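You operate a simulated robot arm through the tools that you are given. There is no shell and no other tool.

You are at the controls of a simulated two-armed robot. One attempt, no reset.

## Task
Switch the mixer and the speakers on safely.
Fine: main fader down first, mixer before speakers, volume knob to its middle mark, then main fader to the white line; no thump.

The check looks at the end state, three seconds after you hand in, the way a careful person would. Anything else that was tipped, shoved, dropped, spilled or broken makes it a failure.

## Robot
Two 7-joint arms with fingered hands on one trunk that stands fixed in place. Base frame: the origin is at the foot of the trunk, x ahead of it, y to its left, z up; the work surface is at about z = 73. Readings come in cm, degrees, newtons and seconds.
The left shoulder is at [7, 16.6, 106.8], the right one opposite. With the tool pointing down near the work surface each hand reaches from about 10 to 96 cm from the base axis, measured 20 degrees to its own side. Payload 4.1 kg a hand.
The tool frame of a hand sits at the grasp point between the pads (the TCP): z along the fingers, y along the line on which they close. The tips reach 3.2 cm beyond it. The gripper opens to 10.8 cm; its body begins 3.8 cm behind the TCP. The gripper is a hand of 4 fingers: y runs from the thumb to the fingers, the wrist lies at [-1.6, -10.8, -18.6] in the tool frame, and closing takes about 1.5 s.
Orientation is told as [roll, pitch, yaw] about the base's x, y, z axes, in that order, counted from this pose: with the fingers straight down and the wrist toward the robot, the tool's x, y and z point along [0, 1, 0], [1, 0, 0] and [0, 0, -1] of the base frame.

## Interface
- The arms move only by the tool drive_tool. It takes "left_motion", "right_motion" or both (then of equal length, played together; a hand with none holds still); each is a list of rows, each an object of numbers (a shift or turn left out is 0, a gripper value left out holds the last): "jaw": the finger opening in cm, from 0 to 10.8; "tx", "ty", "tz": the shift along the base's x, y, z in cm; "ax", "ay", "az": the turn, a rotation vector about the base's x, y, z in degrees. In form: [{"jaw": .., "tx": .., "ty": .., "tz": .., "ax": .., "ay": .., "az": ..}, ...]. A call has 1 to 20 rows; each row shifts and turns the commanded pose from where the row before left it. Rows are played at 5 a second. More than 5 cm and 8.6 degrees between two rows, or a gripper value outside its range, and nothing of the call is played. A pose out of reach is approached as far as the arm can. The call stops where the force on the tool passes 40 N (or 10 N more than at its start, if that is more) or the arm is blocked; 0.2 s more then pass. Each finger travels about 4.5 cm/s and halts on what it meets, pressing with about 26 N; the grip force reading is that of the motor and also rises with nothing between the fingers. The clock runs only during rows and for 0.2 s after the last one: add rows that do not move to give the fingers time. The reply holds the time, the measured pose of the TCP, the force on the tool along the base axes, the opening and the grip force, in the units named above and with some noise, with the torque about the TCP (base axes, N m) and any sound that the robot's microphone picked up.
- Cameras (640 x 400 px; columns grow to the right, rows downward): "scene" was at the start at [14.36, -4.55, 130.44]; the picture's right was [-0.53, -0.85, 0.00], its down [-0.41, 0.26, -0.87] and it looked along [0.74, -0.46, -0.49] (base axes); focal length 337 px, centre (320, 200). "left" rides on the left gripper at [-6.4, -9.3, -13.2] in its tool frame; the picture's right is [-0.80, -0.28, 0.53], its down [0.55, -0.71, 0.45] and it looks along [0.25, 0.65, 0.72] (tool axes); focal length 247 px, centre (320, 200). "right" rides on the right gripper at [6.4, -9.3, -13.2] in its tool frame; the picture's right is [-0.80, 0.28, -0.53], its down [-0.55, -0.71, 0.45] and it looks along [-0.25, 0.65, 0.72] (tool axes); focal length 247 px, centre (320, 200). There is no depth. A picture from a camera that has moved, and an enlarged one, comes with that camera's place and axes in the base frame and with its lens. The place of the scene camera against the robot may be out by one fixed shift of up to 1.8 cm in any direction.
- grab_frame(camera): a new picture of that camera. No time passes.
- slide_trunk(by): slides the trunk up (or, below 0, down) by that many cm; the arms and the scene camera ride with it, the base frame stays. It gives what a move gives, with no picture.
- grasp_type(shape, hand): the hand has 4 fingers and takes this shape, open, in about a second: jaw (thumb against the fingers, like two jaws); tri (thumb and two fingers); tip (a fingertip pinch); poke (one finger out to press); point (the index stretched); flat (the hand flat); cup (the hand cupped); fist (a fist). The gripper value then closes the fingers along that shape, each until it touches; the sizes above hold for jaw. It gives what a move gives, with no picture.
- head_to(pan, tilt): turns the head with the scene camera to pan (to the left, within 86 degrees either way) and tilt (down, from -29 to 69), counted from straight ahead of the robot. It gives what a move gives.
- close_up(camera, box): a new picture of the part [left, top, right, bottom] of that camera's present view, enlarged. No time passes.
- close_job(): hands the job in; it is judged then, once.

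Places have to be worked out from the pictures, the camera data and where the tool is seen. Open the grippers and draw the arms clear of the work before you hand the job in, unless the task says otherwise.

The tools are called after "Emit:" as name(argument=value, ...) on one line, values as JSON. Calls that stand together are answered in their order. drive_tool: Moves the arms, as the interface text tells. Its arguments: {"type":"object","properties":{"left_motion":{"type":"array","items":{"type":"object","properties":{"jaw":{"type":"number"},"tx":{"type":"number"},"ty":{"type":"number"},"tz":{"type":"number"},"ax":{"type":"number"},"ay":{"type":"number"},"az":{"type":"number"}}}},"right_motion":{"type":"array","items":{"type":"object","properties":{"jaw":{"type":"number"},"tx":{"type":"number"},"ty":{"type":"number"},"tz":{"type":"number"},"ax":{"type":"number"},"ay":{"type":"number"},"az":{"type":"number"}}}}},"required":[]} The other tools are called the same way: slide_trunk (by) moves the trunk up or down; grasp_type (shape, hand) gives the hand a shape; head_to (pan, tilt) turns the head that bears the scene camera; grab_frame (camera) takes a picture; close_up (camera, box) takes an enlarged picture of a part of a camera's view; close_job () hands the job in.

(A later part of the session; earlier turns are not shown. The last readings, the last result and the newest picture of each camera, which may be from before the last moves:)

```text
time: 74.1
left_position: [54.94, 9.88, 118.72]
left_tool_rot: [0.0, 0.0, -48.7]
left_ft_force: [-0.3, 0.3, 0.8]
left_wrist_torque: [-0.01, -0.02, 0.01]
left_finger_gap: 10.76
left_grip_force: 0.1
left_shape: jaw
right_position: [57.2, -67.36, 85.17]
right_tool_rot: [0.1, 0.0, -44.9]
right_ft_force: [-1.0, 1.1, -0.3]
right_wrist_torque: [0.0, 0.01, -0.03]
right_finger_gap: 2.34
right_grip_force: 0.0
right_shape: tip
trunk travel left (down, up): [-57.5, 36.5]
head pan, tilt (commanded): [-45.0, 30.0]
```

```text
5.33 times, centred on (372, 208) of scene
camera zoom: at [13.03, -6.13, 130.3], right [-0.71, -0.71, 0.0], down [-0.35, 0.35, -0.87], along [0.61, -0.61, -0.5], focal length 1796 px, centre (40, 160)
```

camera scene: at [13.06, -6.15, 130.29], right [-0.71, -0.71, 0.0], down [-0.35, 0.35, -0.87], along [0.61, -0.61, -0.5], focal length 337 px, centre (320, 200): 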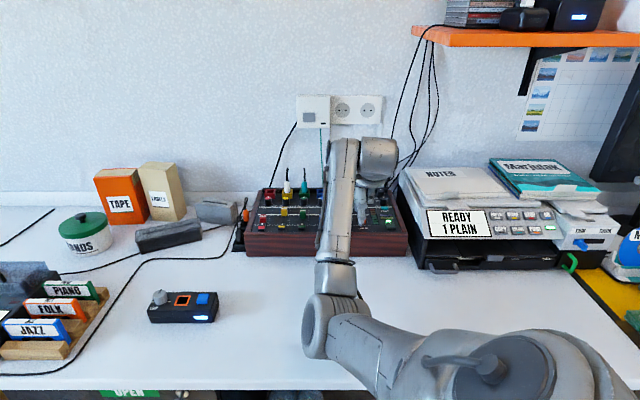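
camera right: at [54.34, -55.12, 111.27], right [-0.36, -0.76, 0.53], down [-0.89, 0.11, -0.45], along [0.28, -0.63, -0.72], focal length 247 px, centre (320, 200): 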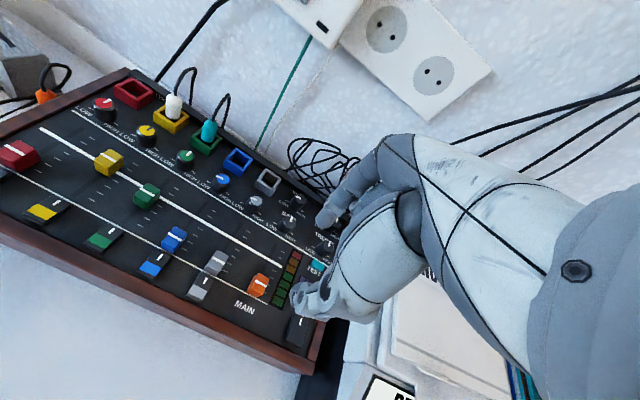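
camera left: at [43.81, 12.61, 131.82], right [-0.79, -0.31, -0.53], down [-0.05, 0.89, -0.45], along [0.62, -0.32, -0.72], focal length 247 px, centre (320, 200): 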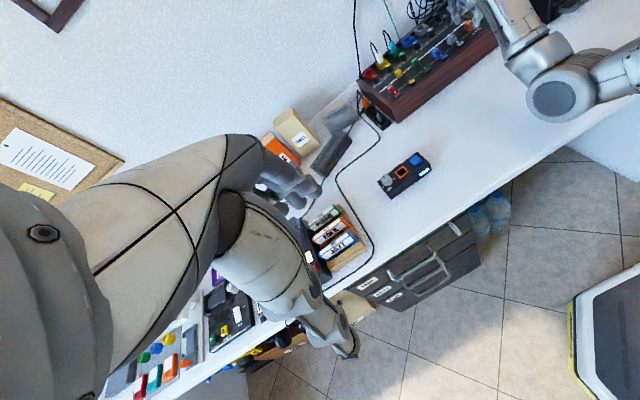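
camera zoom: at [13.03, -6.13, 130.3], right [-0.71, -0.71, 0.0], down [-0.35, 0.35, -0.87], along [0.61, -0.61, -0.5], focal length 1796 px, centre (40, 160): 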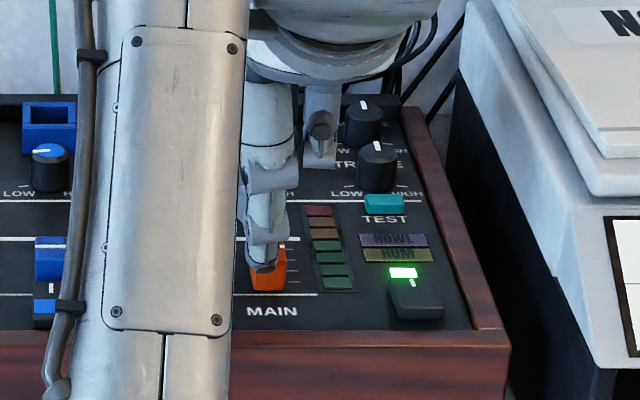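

The thumb is now centred in front of the cap but a bit high. I lower 0.3 cm and continue pushing back in small steps.

Emit:
drive_tool(right_motion=[{"tz": -0.3}, {"tx": 0.28, "ty": -0.28}, {"tx": 0.28, "ty": -0.28}, {"tx": 0.28, "ty": -0.28}])

Emit:
close_up(camera="right", box=[250, 160, 390, 300])

Emit:
close_up(camera="scene", box=[330, 170, 415, 245])

```text
time: 75.1
left_position: [54.87, 9.85, 118.64]
left_tool_rot: [0.0, -0.1, -48.9]
left_ft_force: [0.1, -0.9, 0.6]
left_wrist_torque: [-0.01, 0.02, 0.0]
left_finger_gap: 10.77
left_grip_force: 0.1
left_shape: jaw
right_position: [58.02, -68.18, 85.03]
right_tool_rot: [0.0, 0.1, -45.0]
right_ft_force: [-1.0, 1.2, 5.3]
right_wrist_torque: [0.08, 0.07, 0.03]
right_finger_gap: 2.42
right_grip_force: 0.1
right_shape: tip
trunk travel left (down, up): [-57.5, 36.5]
head pan, tilt (commanded): [-45.0, 30.0]
```

```text
2.86 times, centred on (320, 230) of right
camera zoom: at [56.01, -56.93, 97.96], right [-0.36, -0.76, 0.53], down [-0.89, 0.11, -0.45], along [0.28, -0.64, -0.72], focal length 706 px, centre (320, 114)
```

zoom: 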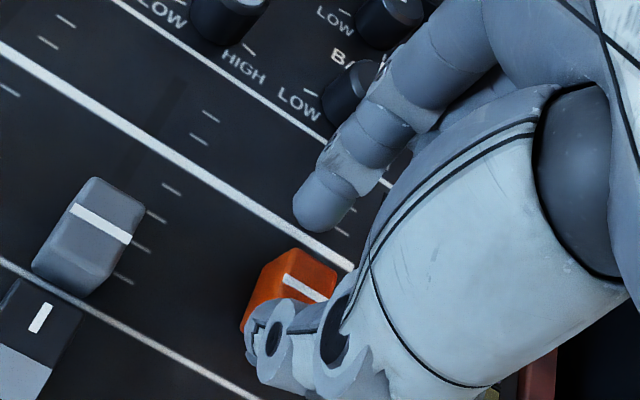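

```text
5.33 times, centred on (372, 208) of scene
camera zoom: at [12.98, -6.06, 130.31], right [-0.71, -0.71, 0.0], down [-0.35, 0.35, -0.87], along [0.61, -0.61, -0.5], focal length 1796 px, centre (40, 160)
```

zoom: 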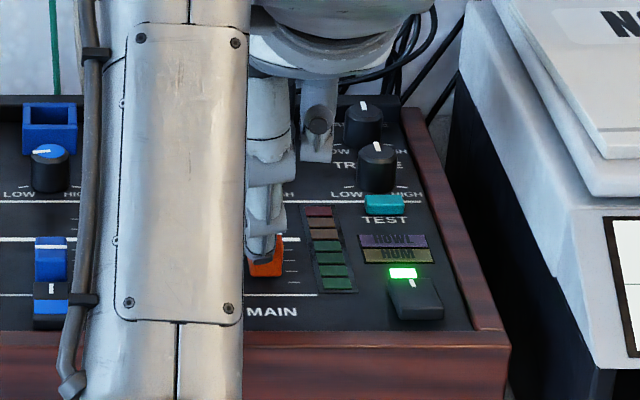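

The fader is moving with the thumb, its stripe now about 2.8 cm short of the white line. I ease up 0.15 cm and continue back 1.6 cm.

Emit:
drive_tool(right_motion=[{"tz": 0.15}, {"tx": 0.28, "ty": -0.28}, {"tx": 0.28, "ty": -0.28}, {"tx": 0.28, "ty": -0.28}, {"tx": 0.28, "ty": -0.28}])

Emit:
close_up(camera="right", box=[250, 160, 390, 300])

Emit:
close_up(camera="scene", box=[330, 170, 415, 245])

```text
time: 76.3
left_position: [54.9, 9.9, 118.66]
left_tool_rot: [0.0, -0.1, -48.7]
left_ft_force: [0.1, 0.0, 0.3]
left_wrist_torque: [0.02, 0.0, 0.0]
left_finger_gap: 10.77
left_grip_force: 0.1
left_shape: jaw
right_position: [59.1, -69.24, 85.01]
right_tool_rot: [0.0, -0.1, -45.0]
right_ft_force: [-0.9, 1.5, 1.6]
right_wrist_torque: [0.05, 0.07, -0.01]
right_finger_gap: 2.37
right_grip_force: 0.1
right_shape: tip
trunk travel left (down, up): [-57.5, 36.5]
head pan, tilt (commanded): [-45.0, 30.0]
```

```text
2.86 times, centred on (320, 230) of right
camera zoom: at [57.17, -58.04, 98.06], right [-0.36, -0.76, 0.53], down [-0.89, 0.11, -0.45], along [0.28, -0.64, -0.72], focal length 706 px, centre (320, 114)
```

zoom: 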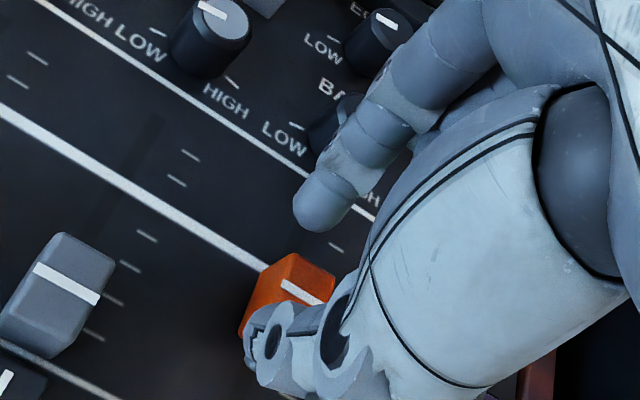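

```text
5.33 times, centred on (372, 208) of scene
camera zoom: at [13.01, -6.11, 130.3], right [-0.71, -0.71, 0.0], down [-0.35, 0.35, -0.87], along [0.61, -0.61, -0.5], focal length 1796 px, centre (40, 160)
```

zoom: 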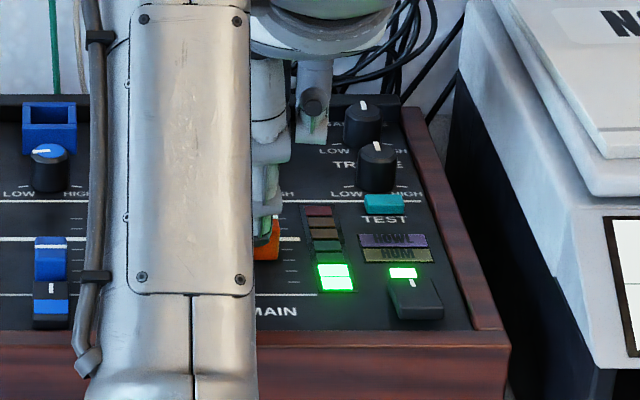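

Two meter lamps lit as the fader rises, and the stripe is about 1.4 cm short of the white line. I push 1.0 cm further and check.

Emit:
drive_tool(right_motion=[{"tx": 0.18, "ty": -0.18}, {"tx": 0.18, "ty": -0.18}, {"tx": 0.18, "ty": -0.18}, {"tx": 0.17, "ty": -0.17}])

Emit:
close_up(camera="right", box=[250, 160, 390, 300])

Emit:
close_up(camera="scene", box=[330, 170, 415, 245])

```text
time: 77.3
left_position: [54.81, 9.96, 118.69]
left_tool_rot: [0.0, 0.0, -48.7]
left_ft_force: [-1.0, 0.8, 1.0]
left_wrist_torque: [0.0, -0.03, 0.0]
left_finger_gap: 10.77
left_grip_force: 0.1
left_shape: jaw
right_position: [59.81, -69.96, 85.08]
right_tool_rot: [0.1, -0.1, -44.9]
right_ft_force: [-1.0, 0.0, 2.1]
right_wrist_torque: [0.07, 0.04, -0.02]
right_finger_gap: 2.37
right_grip_force: 0.1
right_shape: tip
trunk travel left (down, up): [-57.5, 36.5]
head pan, tilt (commanded): [-45.0, 30.0]
```

```text
2.86 times, centred on (320, 230) of right
camera zoom: at [57.86, -58.76, 98.07], right [-0.36, -0.76, 0.53], down [-0.89, 0.11, -0.45], along [0.28, -0.64, -0.72], focal length 706 px, centre (320, 114)
```

zoom: 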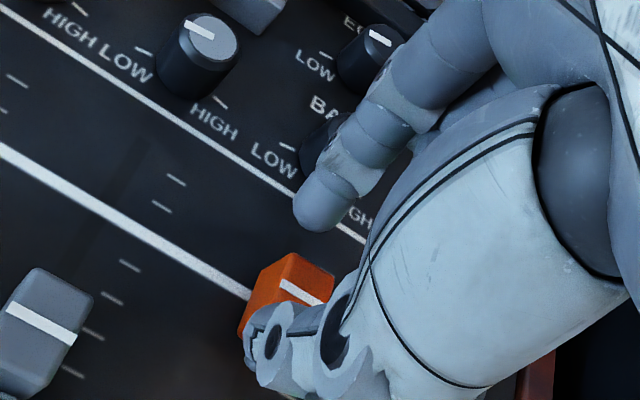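

```text
5.33 times, centred on (372, 208) of scene
camera zoom: at [13.01, -6.09, 130.3], right [-0.71, -0.71, 0.0], down [-0.35, 0.35, -0.87], along [0.61, -0.61, -0.5], focal length 1796 px, centre (40, 160)
```

zoom: 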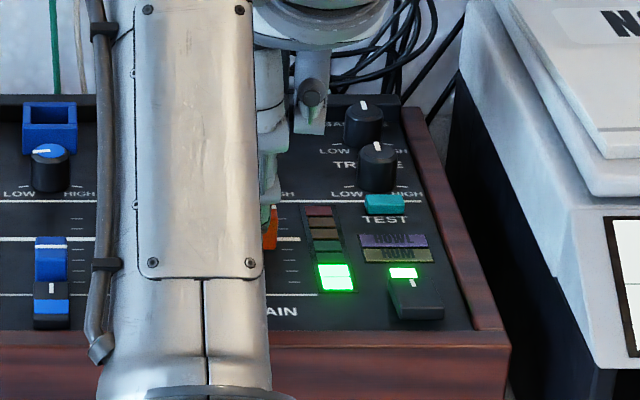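

Stripe at v≈90.9 against the line at about 91.2–91.4, so only 0.3–0.5 cm remains, and the index is getting close to the BASS knob. I check with the left camera before the last nudge.

Emit:
close_up(camera="left", box=[440, 0, 520, 60])

Emit:
close_up(camera="right", box=[280, 190, 350, 260])

```text
6.67 times, centred on (480, 30) of left
camera zoom: at [43.76, 12.67, 131.83], right [-0.79, -0.31, -0.53], down [-0.05, 0.89, -0.45], along [0.62, -0.32, -0.72], focal length 1646 px, centre (-747, 1333)
```

zoom: 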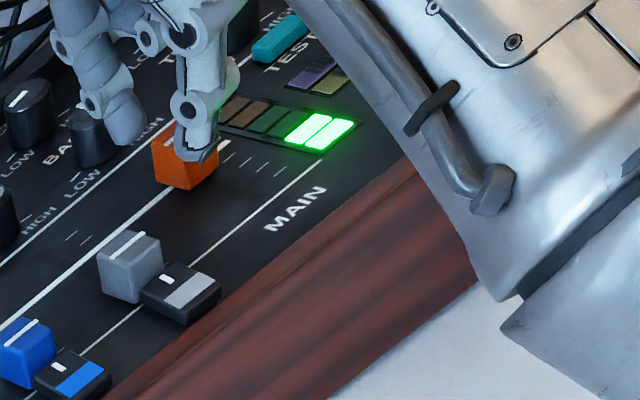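

```text
5.71 times, centred on (315, 225) of right
camera zoom: at [57.86, -58.76, 98.07], right [-0.36, -0.76, 0.53], down [-0.89, 0.11, -0.45], along [0.28, -0.64, -0.72], focal length 1411 px, centre (349, 57)
```

zoom: 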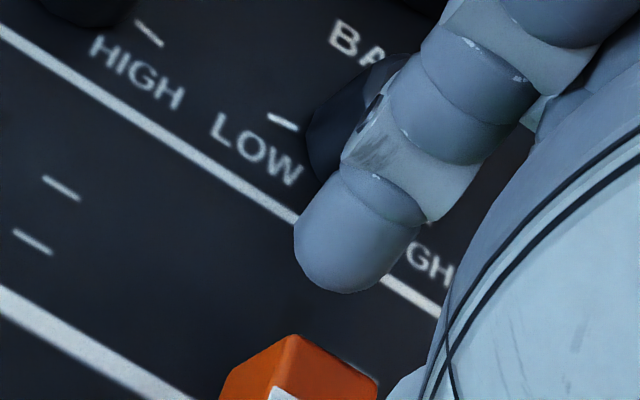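

The left view shows the white line meeting the cap's left side near its middle. I zoom in tighter there.

Emit:
close_up(camera="left", box=[448, 14, 474, 36])

Emit:
close_up(camera="right", box=[270, 230, 340, 290])

```text
16.00 times, centred on (461, 25) of left
camera zoom: at [43.76, 12.67, 131.83], right [-0.79, -0.31, -0.53], down [-0.05, 0.89, -0.45], along [0.62, -0.32, -0.72], focal length 3952 px, centre (-1936, 3000)
```

zoom: 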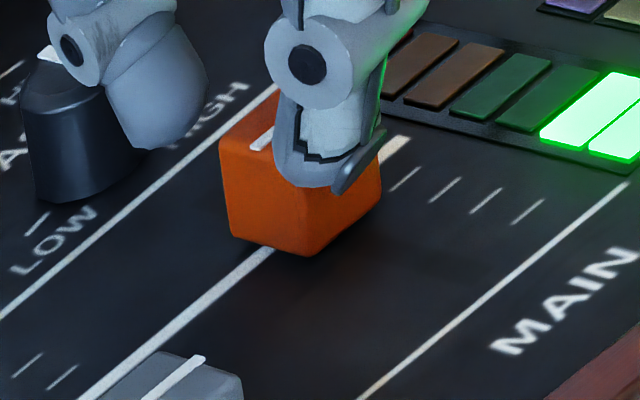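

```text
6.67 times, centred on (305, 260) of right
camera zoom: at [57.86, -58.76, 98.07], right [-0.36, -0.76, 0.53], down [-0.89, 0.11, -0.45], along [0.28, -0.64, -0.72], focal length 1646 px, centre (420, -200)
```

zoom: 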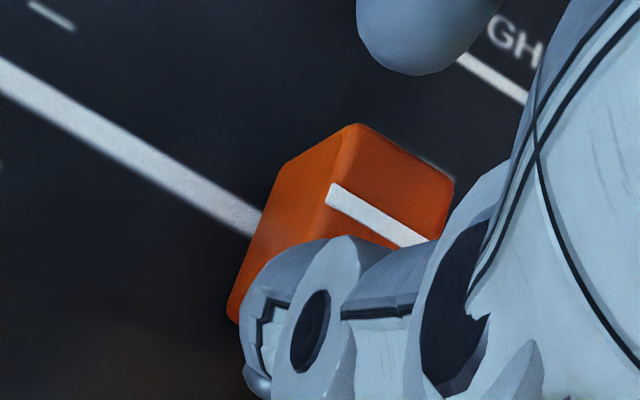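

Both views put the white line about 0.3 cm behind the cap's middle. I close the pinch a little, which advances the thumb by about 0.3 cm while pulling the index away from the BASS knob.

Emit:
drive_tool(right_motion=[{"jaw": 2.1}, {"jaw": 1.8}, {"jaw": 1.8}])

Emit:
close_up(camera="left", box=[448, 14, 474, 36])

Emit:
close_up(camera="right", box=[270, 230, 340, 290])

```text
time: 78.1
left_position: [54.9, 9.88, 118.69]
left_tool_rot: [0.0, 0.1, -48.7]
left_ft_force: [0.1, -0.3, 0.4]
left_wrist_torque: [-0.01, 0.02, 0.0]
left_finger_gap: 10.77
left_grip_force: 0.1
left_shape: jaw
right_position: [59.85, -70.0, 85.15]
right_tool_rot: [0.0, -0.1, -45.0]
right_ft_force: [-0.9, 0.0, 2.5]
right_wrist_torque: [0.0, 0.05, 0.0]
right_finger_gap: 1.87
right_grip_force: 0.1
right_shape: tip
trunk travel left (down, up): [-57.5, 36.5]
head pan, tilt (commanded): [-45.0, 30.0]
```

```text
16.00 times, centred on (461, 25) of left
camera zoom: at [43.76, 12.66, 131.83], right [-0.79, -0.31, -0.53], down [-0.05, 0.89, -0.45], along [0.62, -0.32, -0.72], focal length 3952 px, centre (-1936, 3000)
```

zoom: 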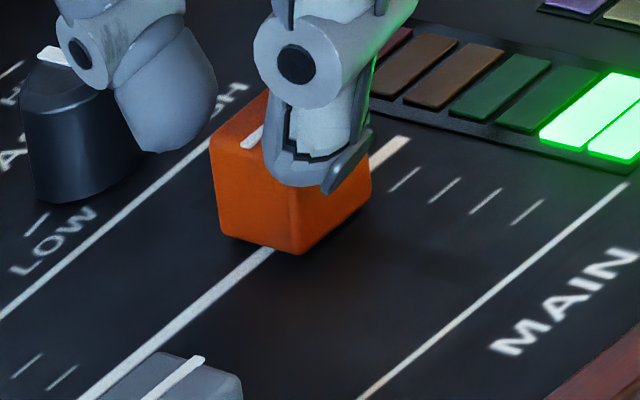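

```text
6.67 times, centred on (305, 260) of right
camera zoom: at [57.85, -58.76, 98.07], right [-0.36, -0.76, 0.53], down [-0.89, 0.11, -0.45], along [0.28, -0.64, -0.72], focal length 1646 px, centre (420, -200)
```

zoom: 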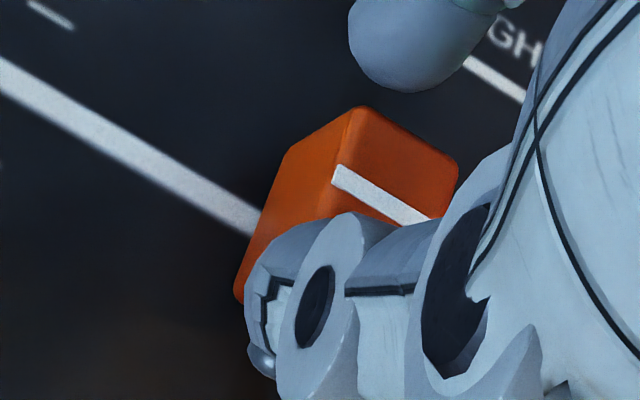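

Combining both views with the cap's height solved for (about 2.3 cm), the stripe is about 0.2 cm short of the white line. I nudge back 0.2 cm more.

Emit:
drive_tool(right_motion=[{"tx": 0.07, "ty": -0.07}, {"tx": 0.07, "ty": -0.07}, {}])

Emit:
close_up(camera="left", box=[448, 14, 474, 36])

Emit:
close_up(camera="right", box=[270, 230, 340, 290])

```text
time: 78.9
left_position: [54.82, 9.92, 118.75]
left_tool_rot: [0.0, 0.0, -48.7]
left_ft_force: [0.8, 0.1, 0.7]
left_wrist_torque: [0.02, 0.0, -0.03]
left_finger_gap: 10.76
left_grip_force: 0.1
left_shape: jaw
right_position: [60.0, -70.08, 85.03]
right_tool_rot: [0.0, 0.0, -45.0]
right_ft_force: [-1.9, 0.9, 1.8]
right_wrist_torque: [0.08, 0.03, 0.02]
right_finger_gap: 1.87
right_grip_force: 0.0
right_shape: tip
trunk travel left (down, up): [-57.5, 36.5]
head pan, tilt (commanded): [-45.0, 30.0]
```

```text
16.00 times, centred on (461, 25) of left
camera zoom: at [43.76, 12.66, 131.83], right [-0.79, -0.31, -0.53], down [-0.05, 0.89, -0.45], along [0.62, -0.32, -0.72], focal length 3952 px, centre (-1936, 3000)
```

zoom: 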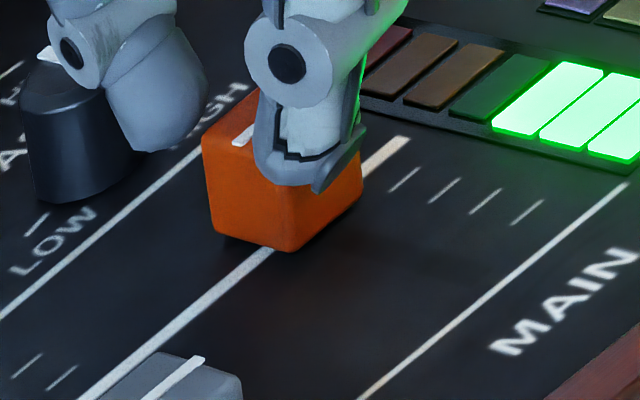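

```text
6.67 times, centred on (305, 260) of right
camera zoom: at [58.01, -58.9, 98.06], right [-0.36, -0.76, 0.53], down [-0.89, 0.11, -0.45], along [0.28, -0.63, -0.72], focal length 1646 px, centre (420, -200)
```

zoom: 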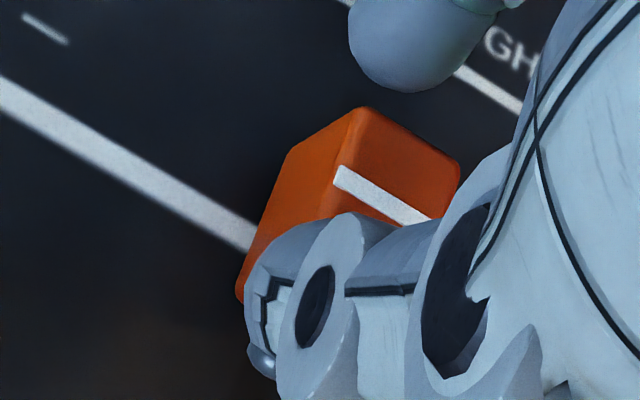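

Both views now agree the stripe sits on the white line within about 1 mm, and three meter lamps are lit. Opening would push the index toward the BASS knob, so I back off 1 mm and lift straight up with the grip unchanged.

Emit:
drive_tool(right_motion=[{"tx": -0.08, "ty": 0.08}, {"tz": 0.5}, {"tz": 0.7}, {"tz": 1.0}, {"tz": 2.0}, {"tz": 3.0}])

Emit:
close_up(camera="left", box=[448, 14, 474, 36])

Emit:
close_up(camera="right", box=[190, 180, 350, 340])

Emit:
close_up(camera="scene", box=[330, 170, 415, 245])

```text
time: 80.3
left_position: [54.83, 9.94, 118.66]
left_tool_rot: [0.0, -0.1, -48.7]
left_ft_force: [-0.4, -0.2, -0.7]
left_wrist_torque: [0.0, -0.03, -0.01]
left_finger_gap: 10.78
left_grip_force: 0.0
left_shape: jaw
right_position: [59.96, -70.11, 92.22]
right_tool_rot: [0.1, 0.2, -45.0]
right_ft_force: [0.3, -0.2, 0.6]
right_wrist_torque: [-0.03, 0.03, -0.01]
right_finger_gap: 1.82
right_grip_force: 0.1
right_shape: tip
trunk travel left (down, up): [-57.5, 36.5]
head pan, tilt (commanded): [-45.0, 30.0]
```

```text
16.00 times, centred on (461, 25) of left
camera zoom: at [43.76, 12.67, 131.83], right [-0.79, -0.31, -0.53], down [-0.05, 0.89, -0.45], along [0.62, -0.32, -0.72], focal length 3952 px, centre (-1936, 3000)
```

zoom: 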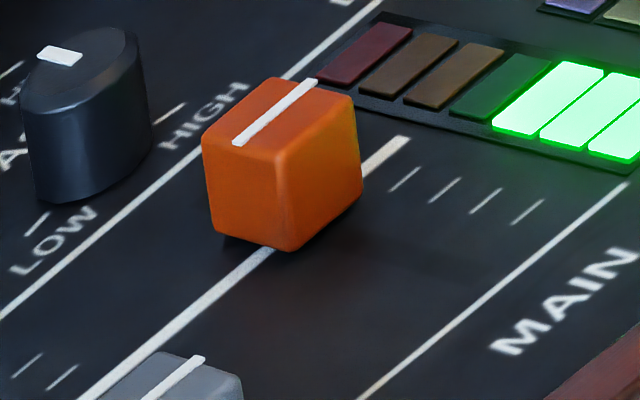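

```text
2.50 times, centred on (270, 260) of right
camera zoom: at [57.92, -58.84, 105.28], right [-0.36, -0.76, 0.53], down [-0.89, 0.11, -0.45], along [0.28, -0.63, -0.72], focal length 617 px, centre (445, 50)
```

zoom: 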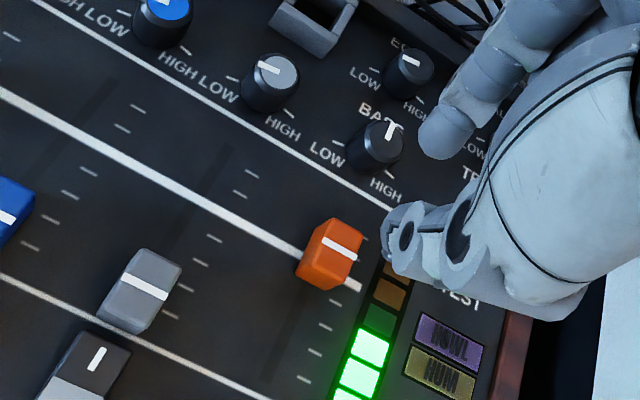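

```text
5.33 times, centred on (372, 208) of scene
camera zoom: at [13.01, -6.1, 130.29], right [-0.71, -0.71, 0.0], down [-0.35, 0.35, -0.87], along [0.61, -0.61, -0.5], focal length 1796 px, centre (40, 160)
```

zoom: 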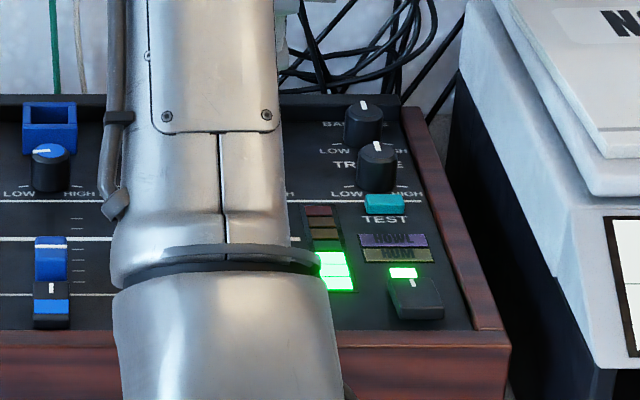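

The fader stayed in place and the BASS knob is untouched. I zoom in once more from the right camera for an unobstructed check of the stripe against the line.

Emit:
close_up(camera="right", box=[240, 255, 300, 300])

Emit:
close_up(camera="left", box=[440, 8, 480, 40])

```text
8.89 times, centred on (270, 278) of right
camera zoom: at [57.92, -58.84, 105.28], right [-0.36, -0.76, 0.53], down [-0.89, 0.11, -0.45], along [0.28, -0.63, -0.72], focal length 2195 px, centre (764, -489)
```

zoom: 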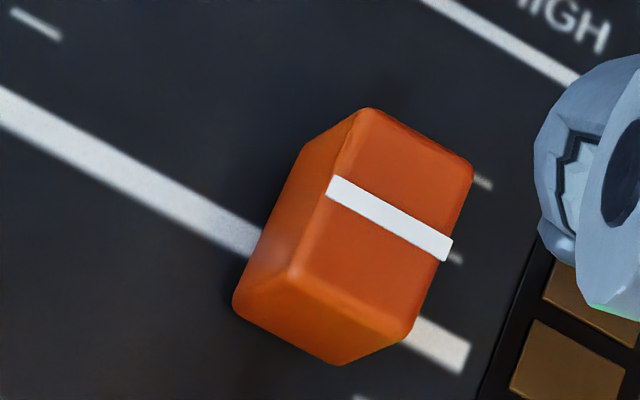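

```text
12.50 times, centred on (460, 24) of left
camera zoom: at [43.76, 12.67, 131.83], right [-0.79, -0.31, -0.53], down [-0.05, 0.89, -0.45], along [0.62, -0.32, -0.72], focal length 3087 px, centre (-1430, 2400)
```

zoom: 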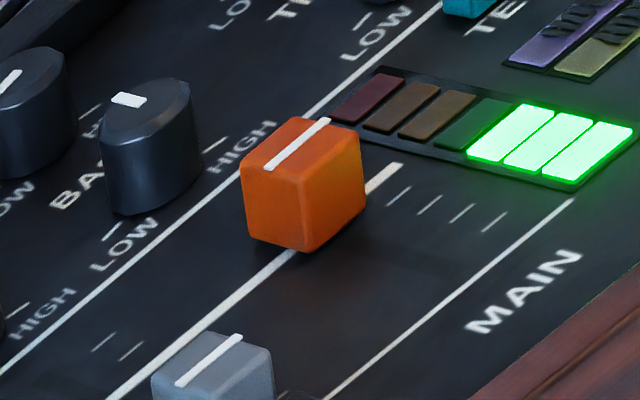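

Estimates put the stripe between 0 and 2–3 mm past the line, so I want a view without parallax. I raise the hand and yaw to −95°, which places the right camera almost directly in the plane of the white line.

Emit:
drive_tool(right_motion=[{"tz": 3}, {"tz": 3}, {"tz": 2}, {"az": -8.3}, {"az": -8.3}, {"az": -8.4}, {"az": -8.4}, {"az": -8.3}, {"az": -8.3}])

Emit:
grab_frame(camera="right")

Emit:
grab_frame(camera="scene")

```text
time: 82.3
left_position: [54.94, 9.83, 118.55]
left_tool_rot: [0.0, -0.1, -48.6]
left_ft_force: [-0.5, 0.2, 0.8]
left_wrist_torque: [0.01, -0.01, -0.01]
left_finger_gap: 10.77
left_grip_force: 0.0
left_shape: jaw
right_position: [59.95, -70.11, 100.07]
right_tool_rot: [0.0, 0.0, -95.1]
right_ft_force: [-0.6, -0.4, -0.1]
right_wrist_torque: [0.0, 0.0, 0.0]
right_finger_gap: 1.81
right_grip_force: 0.0
right_shape: tip
trunk travel left (down, up): [-57.5, 36.5]
head pan, tilt (commanded): [-45.0, 30.0]
```

```text
taken
camera right: at [67.23, -61.3, 113.19], right [-0.82, -0.21, 0.53], down [-0.48, 0.75, -0.45], along [-0.31, -0.62, -0.72], focal length 247 px, centre (320, 200)
```

right: 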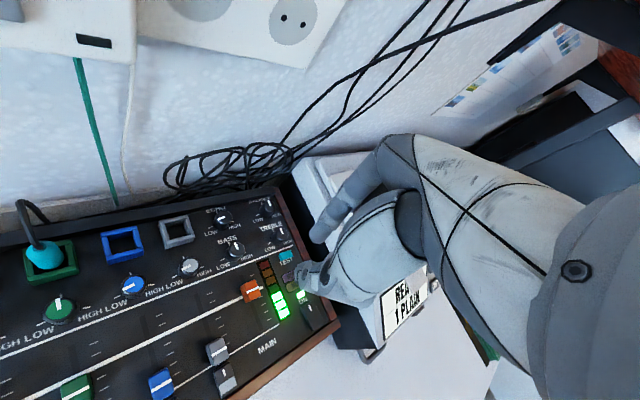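

```text
taken
camera scene: at [13.08, -6.13, 130.29], right [-0.71, -0.71, 0.0], down [-0.35, 0.35, -0.87], along [0.61, -0.61, -0.5], focal length 337 px, centre (320, 200)
```

scene: 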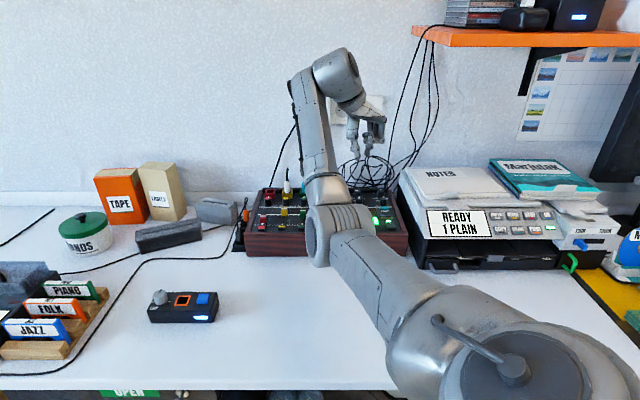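

The camera is now at v ≈ 90.9, nearly over the line's plane, so parallax is tiny. I zoom in on the fader.

Emit:
close_up(camera="right", box=[215, 265, 285, 320])

Emit:
close_up(camera="right", box=[120, 240, 300, 370])

```text
7.27 times, centred on (250, 292) of right
camera zoom: at [67.23, -61.3, 113.19], right [-0.82, -0.21, 0.53], down [-0.48, 0.75, -0.45], along [-0.31, -0.62, -0.72], focal length 1796 px, centre (829, -473)
```

zoom: 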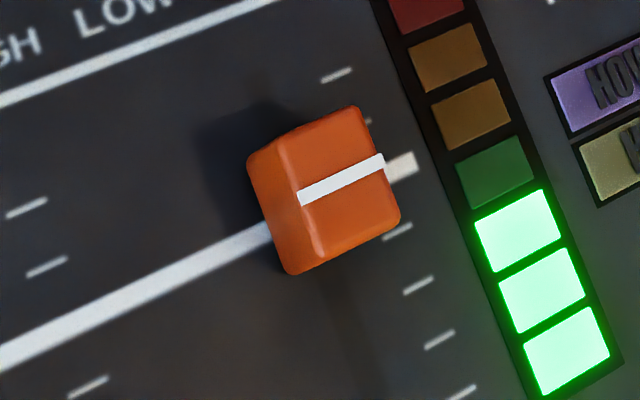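

```text
3.08 times, centred on (210, 305) of right
camera zoom: at [67.23, -61.3, 113.19], right [-0.82, -0.21, 0.53], down [-0.48, 0.75, -0.45], along [-0.31, -0.62, -0.72], focal length 760 px, centre (658, -123)
```

zoom: 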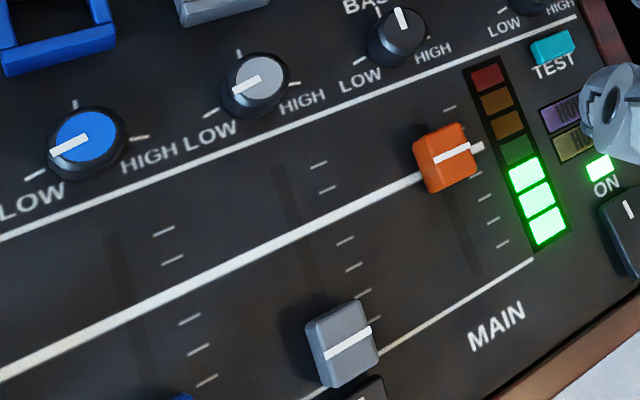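

In this nearly parallax-free view the stripe lies about 0.2–0.25 cm past the white line. I return the same way to straddle the cap again so the index can nudge it back by that amount.

Emit:
drive_tool(right_motion=[{"az": 8.3}, {"az": 8.3}, {"az": 8.4}, {"az": 8.4}, {"az": 8.3}, {"az": 8.3}, {"tz": -3}, {"tz": -3}, {"tz": -2}, {"tz": -3}, {"tz": -1.5}])

Emit:
close_up(camera="left", box=[440, 8, 480, 40])

Emit:
close_up(camera="right", box=[240, 190, 340, 290])

```text
time: 84.7
left_position: [54.9, 9.87, 118.73]
left_tool_rot: [0.1, 0.0, -48.7]
left_ft_force: [0.4, 0.0, 0.2]
left_wrist_torque: [0.04, 0.0, 0.0]
left_finger_gap: 10.75
left_grip_force: 0.1
left_shape: jaw
right_position: [59.93, -70.03, 87.67]
right_tool_rot: [0.0, 0.1, -45.0]
right_ft_force: [-0.1, 0.0, -0.2]
right_wrist_torque: [-0.01, 0.0, 0.01]
right_finger_gap: 1.8
right_grip_force: 0.1
right_shape: tip
trunk travel left (down, up): [-57.5, 36.5]
head pan, tilt (commanded): [-45.0, 30.0]
```

```text
12.50 times, centred on (460, 24) of left
camera zoom: at [43.8, 12.62, 131.82], right [-0.79, -0.31, -0.53], down [-0.05, 0.89, -0.45], along [0.62, -0.32, -0.72], focal length 3087 px, centre (-1430, 2400)
```

zoom: 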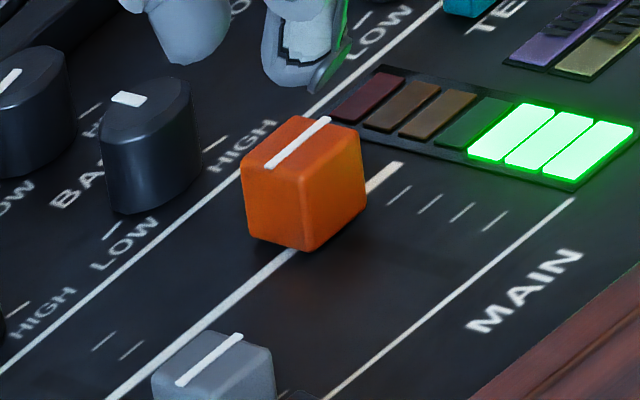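

```text
4.00 times, centred on (290, 240) of right
camera zoom: at [57.97, -58.83, 100.72], right [-0.36, -0.76, 0.53], down [-0.89, 0.11, -0.45], along [0.28, -0.64, -0.72], focal length 988 px, centre (440, 40)
```

zoom: 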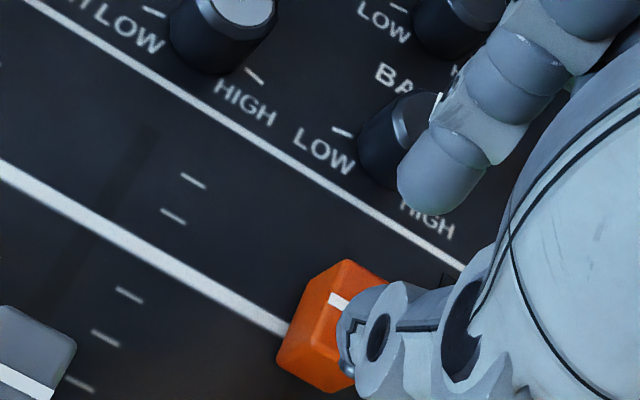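

The fader is unmoved. I open slightly for clearance and descend the last 2.6 cm to straddle the cap.

Emit:
drive_tool(right_motion=[{"jaw": 2.3}, {"jaw": 2.3, "tz": -1.0}, {"tz": -0.8}, {"tz": -0.7}])

Emit:
close_up(camera="left", box=[448, 14, 474, 36])

Emit:
close_up(camera="right", box=[270, 230, 340, 290])

```text
time: 85.7
left_position: [54.85, 9.95, 118.81]
left_tool_rot: [0.0, 0.0, -48.7]
left_ft_force: [-0.8, 0.2, 0.4]
left_wrist_torque: [0.0, -0.04, 0.01]
left_finger_gap: 10.78
left_grip_force: 0.0
left_shape: jaw
right_position: [60.01, -70.09, 85.21]
right_tool_rot: [0.0, 0.1, -45.0]
right_ft_force: [-0.2, -0.2, 0.5]
right_wrist_torque: [0.03, 0.02, -0.01]
right_finger_gap: 2.27
right_grip_force: 0.0
right_shape: tip
trunk travel left (down, up): [-57.5, 36.5]
head pan, tilt (commanded): [-45.0, 30.0]
```

```text
16.00 times, centred on (461, 25) of left
camera zoom: at [43.81, 12.61, 131.82], right [-0.79, -0.31, -0.53], down [-0.05, 0.89, -0.45], along [0.62, -0.32, -0.72], focal length 3952 px, centre (-1936, 3000)
```

zoom: 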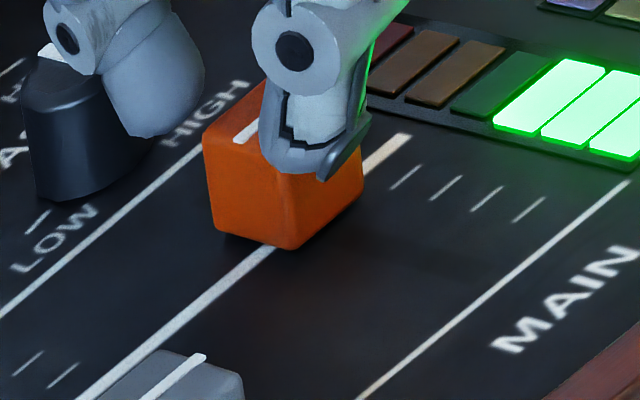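

```text
6.67 times, centred on (305, 260) of right
camera zoom: at [57.98, -58.9, 98.23], right [-0.36, -0.77, 0.53], down [-0.89, 0.11, -0.45], along [0.28, -0.63, -0.72], focal length 1646 px, centre (420, -200)
```

zoom: 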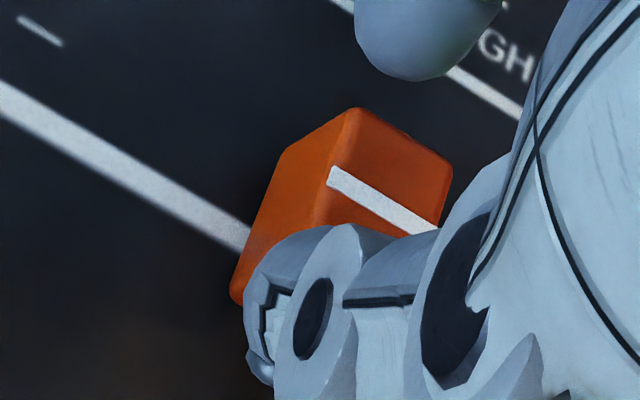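

The tips straddle the cap again. I close to 1.8 cm and move forward in 1 mm steps so the index just touches and nudges the cap.

Emit:
drive_tool(right_motion=[{"jaw": 1.8}, {"jaw": 1.8, "tx": -0.07, "ty": 0.07}, {"tx": -0.07, "ty": 0.07}, {"tx": -0.07, "ty": 0.07}, {}])

Emit:
close_up(camera="left", box=[448, 14, 474, 36])

Emit:
close_up(camera="right", box=[270, 230, 340, 290])

```text
time: 86.9
left_position: [54.86, 9.81, 118.72]
left_tool_rot: [0.1, 0.0, -48.6]
left_ft_force: [-0.2, 0.1, -0.5]
left_wrist_torque: [0.01, 0.02, -0.01]
left_finger_gap: 10.77
left_grip_force: 0.0
left_shape: jaw
right_position: [59.83, -69.81, 85.29]
right_tool_rot: [0.0, 0.0, -45.0]
right_ft_force: [0.0, 0.3, 0.7]
right_wrist_torque: [0.04, 0.02, -0.06]
right_finger_gap: 1.83
right_grip_force: 0.0
right_shape: tip
trunk travel left (down, up): [-57.5, 36.5]
head pan, tilt (commanded): [-45.0, 30.0]
```

```text
16.00 times, centred on (461, 25) of left
camera zoom: at [43.81, 12.62, 131.82], right [-0.79, -0.31, -0.53], down [-0.05, 0.89, -0.45], along [0.62, -0.32, -0.72], focal length 3952 px, centre (-1936, 3000)
```

zoom: 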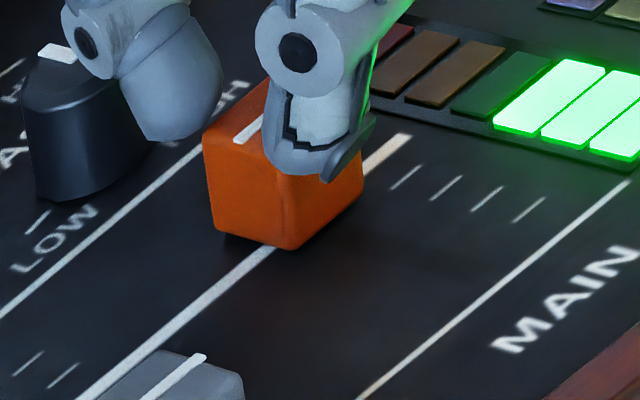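

```text
6.67 times, centred on (305, 260) of right
camera zoom: at [57.75, -58.68, 98.23], right [-0.36, -0.76, 0.53], down [-0.89, 0.11, -0.45], along [0.28, -0.63, -0.72], focal length 1646 px, centre (420, -200)
```

zoom: 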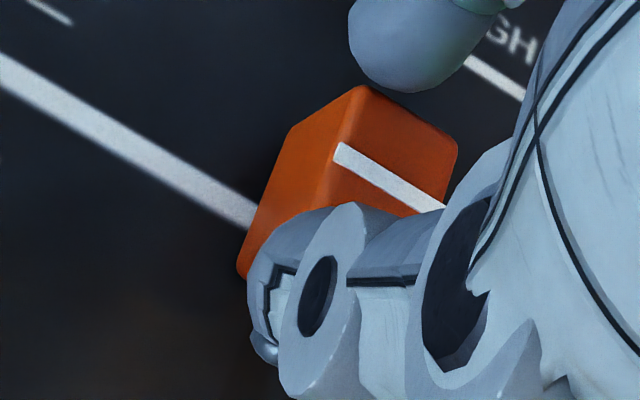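

No contact yet; the index is a hair from the cap. I continue another 2 mm and compare.

Emit:
drive_tool(right_motion=[{"tx": -0.07, "ty": 0.07}, {"tx": -0.07, "ty": 0.07}, {}])

Emit:
close_up(camera="left", box=[448, 14, 474, 36])

Emit:
close_up(camera="right", box=[270, 230, 340, 290])

```text
time: 87.7
left_position: [54.93, 9.91, 118.6]
left_tool_rot: [0.0, 0.0, -48.7]
left_ft_force: [-1.0, -0.5, -0.4]
left_wrist_torque: [0.0, -0.02, -0.02]
left_finger_gap: 10.76
left_grip_force: 0.1
left_shape: jaw
right_position: [59.56, -69.75, 85.27]
right_tool_rot: [0.0, 0.1, -45.1]
right_ft_force: [1.2, -0.6, 0.6]
right_wrist_torque: [-0.04, -0.01, 0.02]
right_finger_gap: 1.8
right_grip_force: 0.0
right_shape: tip
trunk travel left (down, up): [-57.5, 36.5]
head pan, tilt (commanded): [-45.0, 30.0]
```

```text
16.00 times, centred on (461, 25) of left
camera zoom: at [43.81, 12.62, 131.82], right [-0.79, -0.31, -0.53], down [-0.05, 0.89, -0.45], along [0.62, -0.32, -0.72], focal length 3952 px, centre (-1936, 3000)
```

zoom: 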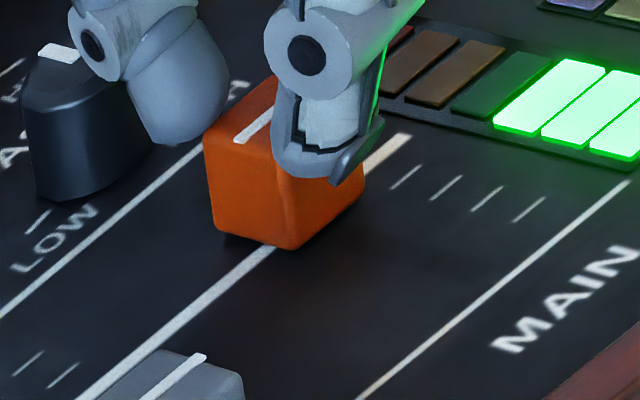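

```text
6.67 times, centred on (305, 260) of right
camera zoom: at [57.6, -58.55, 98.22], right [-0.36, -0.76, 0.53], down [-0.89, 0.11, -0.45], along [0.28, -0.63, -0.72], focal length 1646 px, centre (420, -200)
```

zoom: 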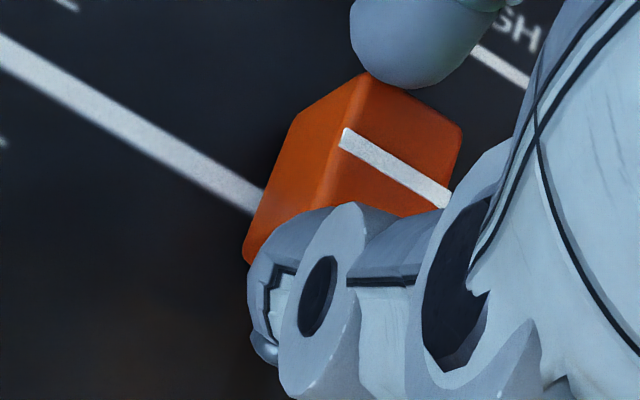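

The index is just touching. I push 2.3 mm further in two small rows.

Emit:
drive_tool(right_motion=[{"tx": -0.08, "ty": 0.08}, {"tx": -0.08, "ty": 0.08}, {}])

Emit:
close_up(camera="left", box=[448, 14, 474, 36])

Emit:
close_up(camera="right", box=[270, 230, 340, 290])

```text
time: 88.5
left_position: [54.95, 9.8, 118.76]
left_tool_rot: [0.0, 0.0, -48.6]
left_ft_force: [1.1, -0.3, -0.5]
left_wrist_torque: [0.02, 0.02, 0.02]
left_finger_gap: 10.78
left_grip_force: 0.0
left_shape: jaw
right_position: [59.4, -69.51, 85.31]
right_tool_rot: [0.0, 0.0, -45.0]
right_ft_force: [2.0, -1.5, 0.9]
right_wrist_torque: [-0.02, -0.06, 0.0]
right_finger_gap: 1.82
right_grip_force: 0.0
right_shape: tip
trunk travel left (down, up): [-57.5, 36.5]
head pan, tilt (commanded): [-45.0, 30.0]
```

```text
16.00 times, centred on (461, 25) of left
camera zoom: at [43.81, 12.61, 131.82], right [-0.79, -0.31, -0.53], down [-0.05, 0.89, -0.45], along [0.62, -0.32, -0.72], focal length 3952 px, centre (-1936, 3000)
```

zoom: 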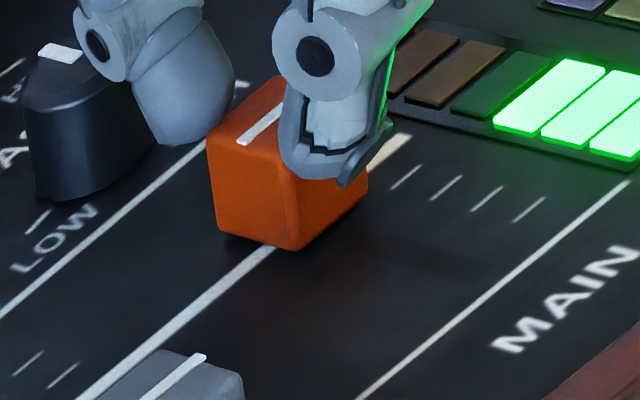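

```text
6.67 times, centred on (305, 260) of right
camera zoom: at [57.45, -58.37, 98.25], right [-0.36, -0.76, 0.53], down [-0.89, 0.11, -0.45], along [0.28, -0.63, -0.72], focal length 1646 px, centre (420, -200)
```

zoom: 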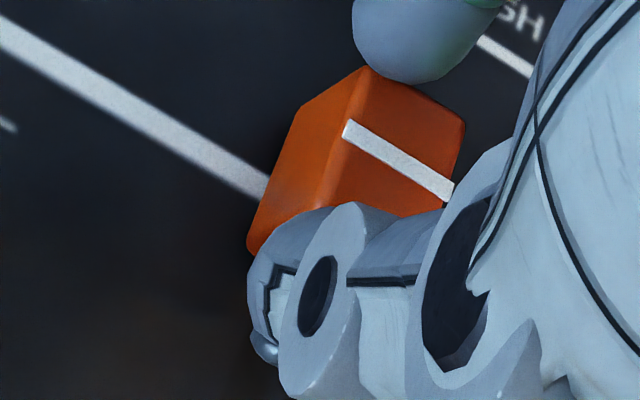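

The cap moved about 1 mm so far. I push another 1.2 mm.

Emit:
drive_tool(right_motion=[{"tx": -0.085, "ty": 0.085}, {}])

Emit:
close_up(camera="left", box=[448, 14, 474, 36])

Emit:
close_up(camera="right", box=[270, 230, 340, 290])

```text
time: 89.1
left_position: [54.9, 9.84, 118.74]
left_tool_rot: [0.0, 0.0, -48.6]
left_ft_force: [-0.3, 0.5, -0.2]
left_wrist_torque: [0.0, -0.03, -0.01]
left_finger_gap: 10.73
left_grip_force: 0.0
left_shape: jaw
right_position: [59.36, -69.47, 85.31]
right_tool_rot: [0.1, 0.0, -45.1]
right_ft_force: [1.3, -0.9, 0.5]
right_wrist_torque: [-0.05, -0.04, -0.01]
right_finger_gap: 1.84
right_grip_force: 0.0
right_shape: tip
trunk travel left (down, up): [-57.5, 36.5]
head pan, tilt (commanded): [-45.0, 30.0]
```

```text
16.00 times, centred on (461, 25) of left
camera zoom: at [43.81, 12.61, 131.82], right [-0.79, -0.31, -0.53], down [-0.05, 0.89, -0.45], along [0.62, -0.32, -0.72], focal length 3952 px, centre (-1936, 3000)
```

zoom: 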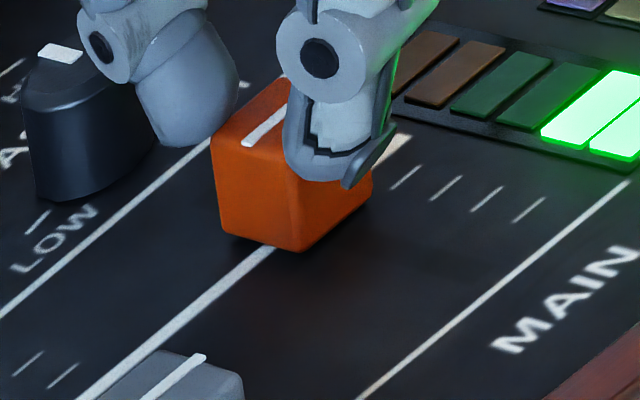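

```text
6.67 times, centred on (305, 260) of right
camera zoom: at [57.37, -58.27, 98.26], right [-0.36, -0.76, 0.53], down [-0.89, 0.11, -0.45], along [0.28, -0.63, -0.72], focal length 1646 px, centre (420, -200)
```

zoom: 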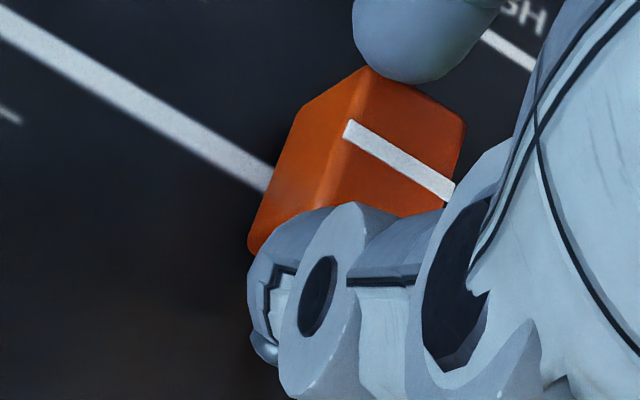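

The cap has moved back about 2 mm in total. I back off 1 mm, lift straight up and re-take the parallax-free view.

Emit:
drive_tool(right_motion=[{"tx": 0.08, "ty": -0.08}, {"tz": 0.5}, {"tz": 0.7}, {"tz": 1.0}, {"tz": 2.0}, {"tz": 3.0}, {"tz": 4}, {"tz": 4}, {"az": -8.3}, {"az": -8.3}, {"az": -8.4}, {"az": -8.4}, {"az": -8.3}, {"az": -8.3}])

Emit:
close_up(camera="right", box=[215, 265, 285, 320])

Emit:
close_up(camera="left", box=[440, 8, 480, 40])

```text
time: 92.1
left_position: [54.91, 9.83, 118.64]
left_tool_rot: [-0.1, 0.0, -48.7]
left_ft_force: [-0.1, 1.0, 0.0]
left_wrist_torque: [0.0, -0.03, -0.03]
left_finger_gap: 10.75
left_grip_force: 0.1
left_shape: jaw
right_position: [59.49, -69.54, 100.46]
right_tool_rot: [0.0, -0.1, -95.2]
right_ft_force: [-0.1, 0.7, 0.0]
right_wrist_torque: [0.0, 0.02, 0.01]
right_finger_gap: 1.8
right_grip_force: 0.0
right_shape: tip
trunk travel left (down, up): [-57.5, 36.5]
head pan, tilt (commanded): [-45.0, 30.0]
```

```text
7.27 times, centred on (250, 292) of right
camera zoom: at [66.73, -60.77, 113.44], right [-0.82, -0.21, 0.53], down [-0.48, 0.75, -0.45], along [-0.31, -0.62, -0.72], focal length 1796 px, centre (829, -473)
```

zoom: 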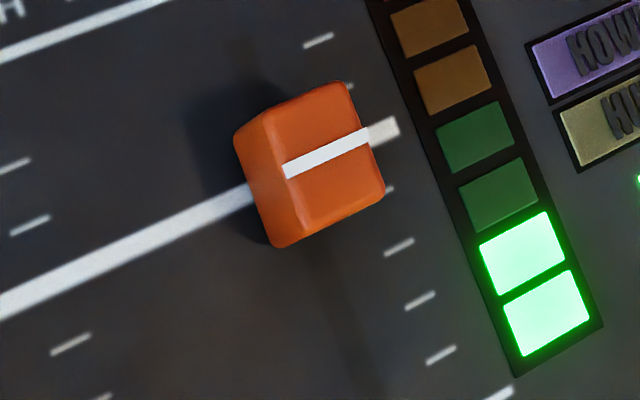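

```text
12.50 times, centred on (460, 24) of left
camera zoom: at [43.84, 12.63, 131.8], right [-0.79, -0.31, -0.53], down [-0.05, 0.89, -0.45], along [0.62, -0.32, -0.72], focal length 3087 px, centre (-1430, 2400)
```

zoom: 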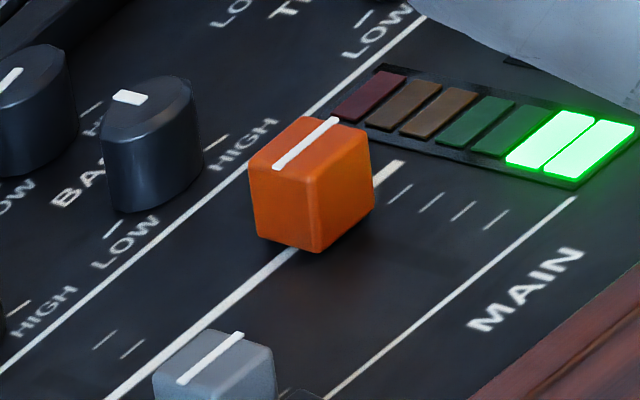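

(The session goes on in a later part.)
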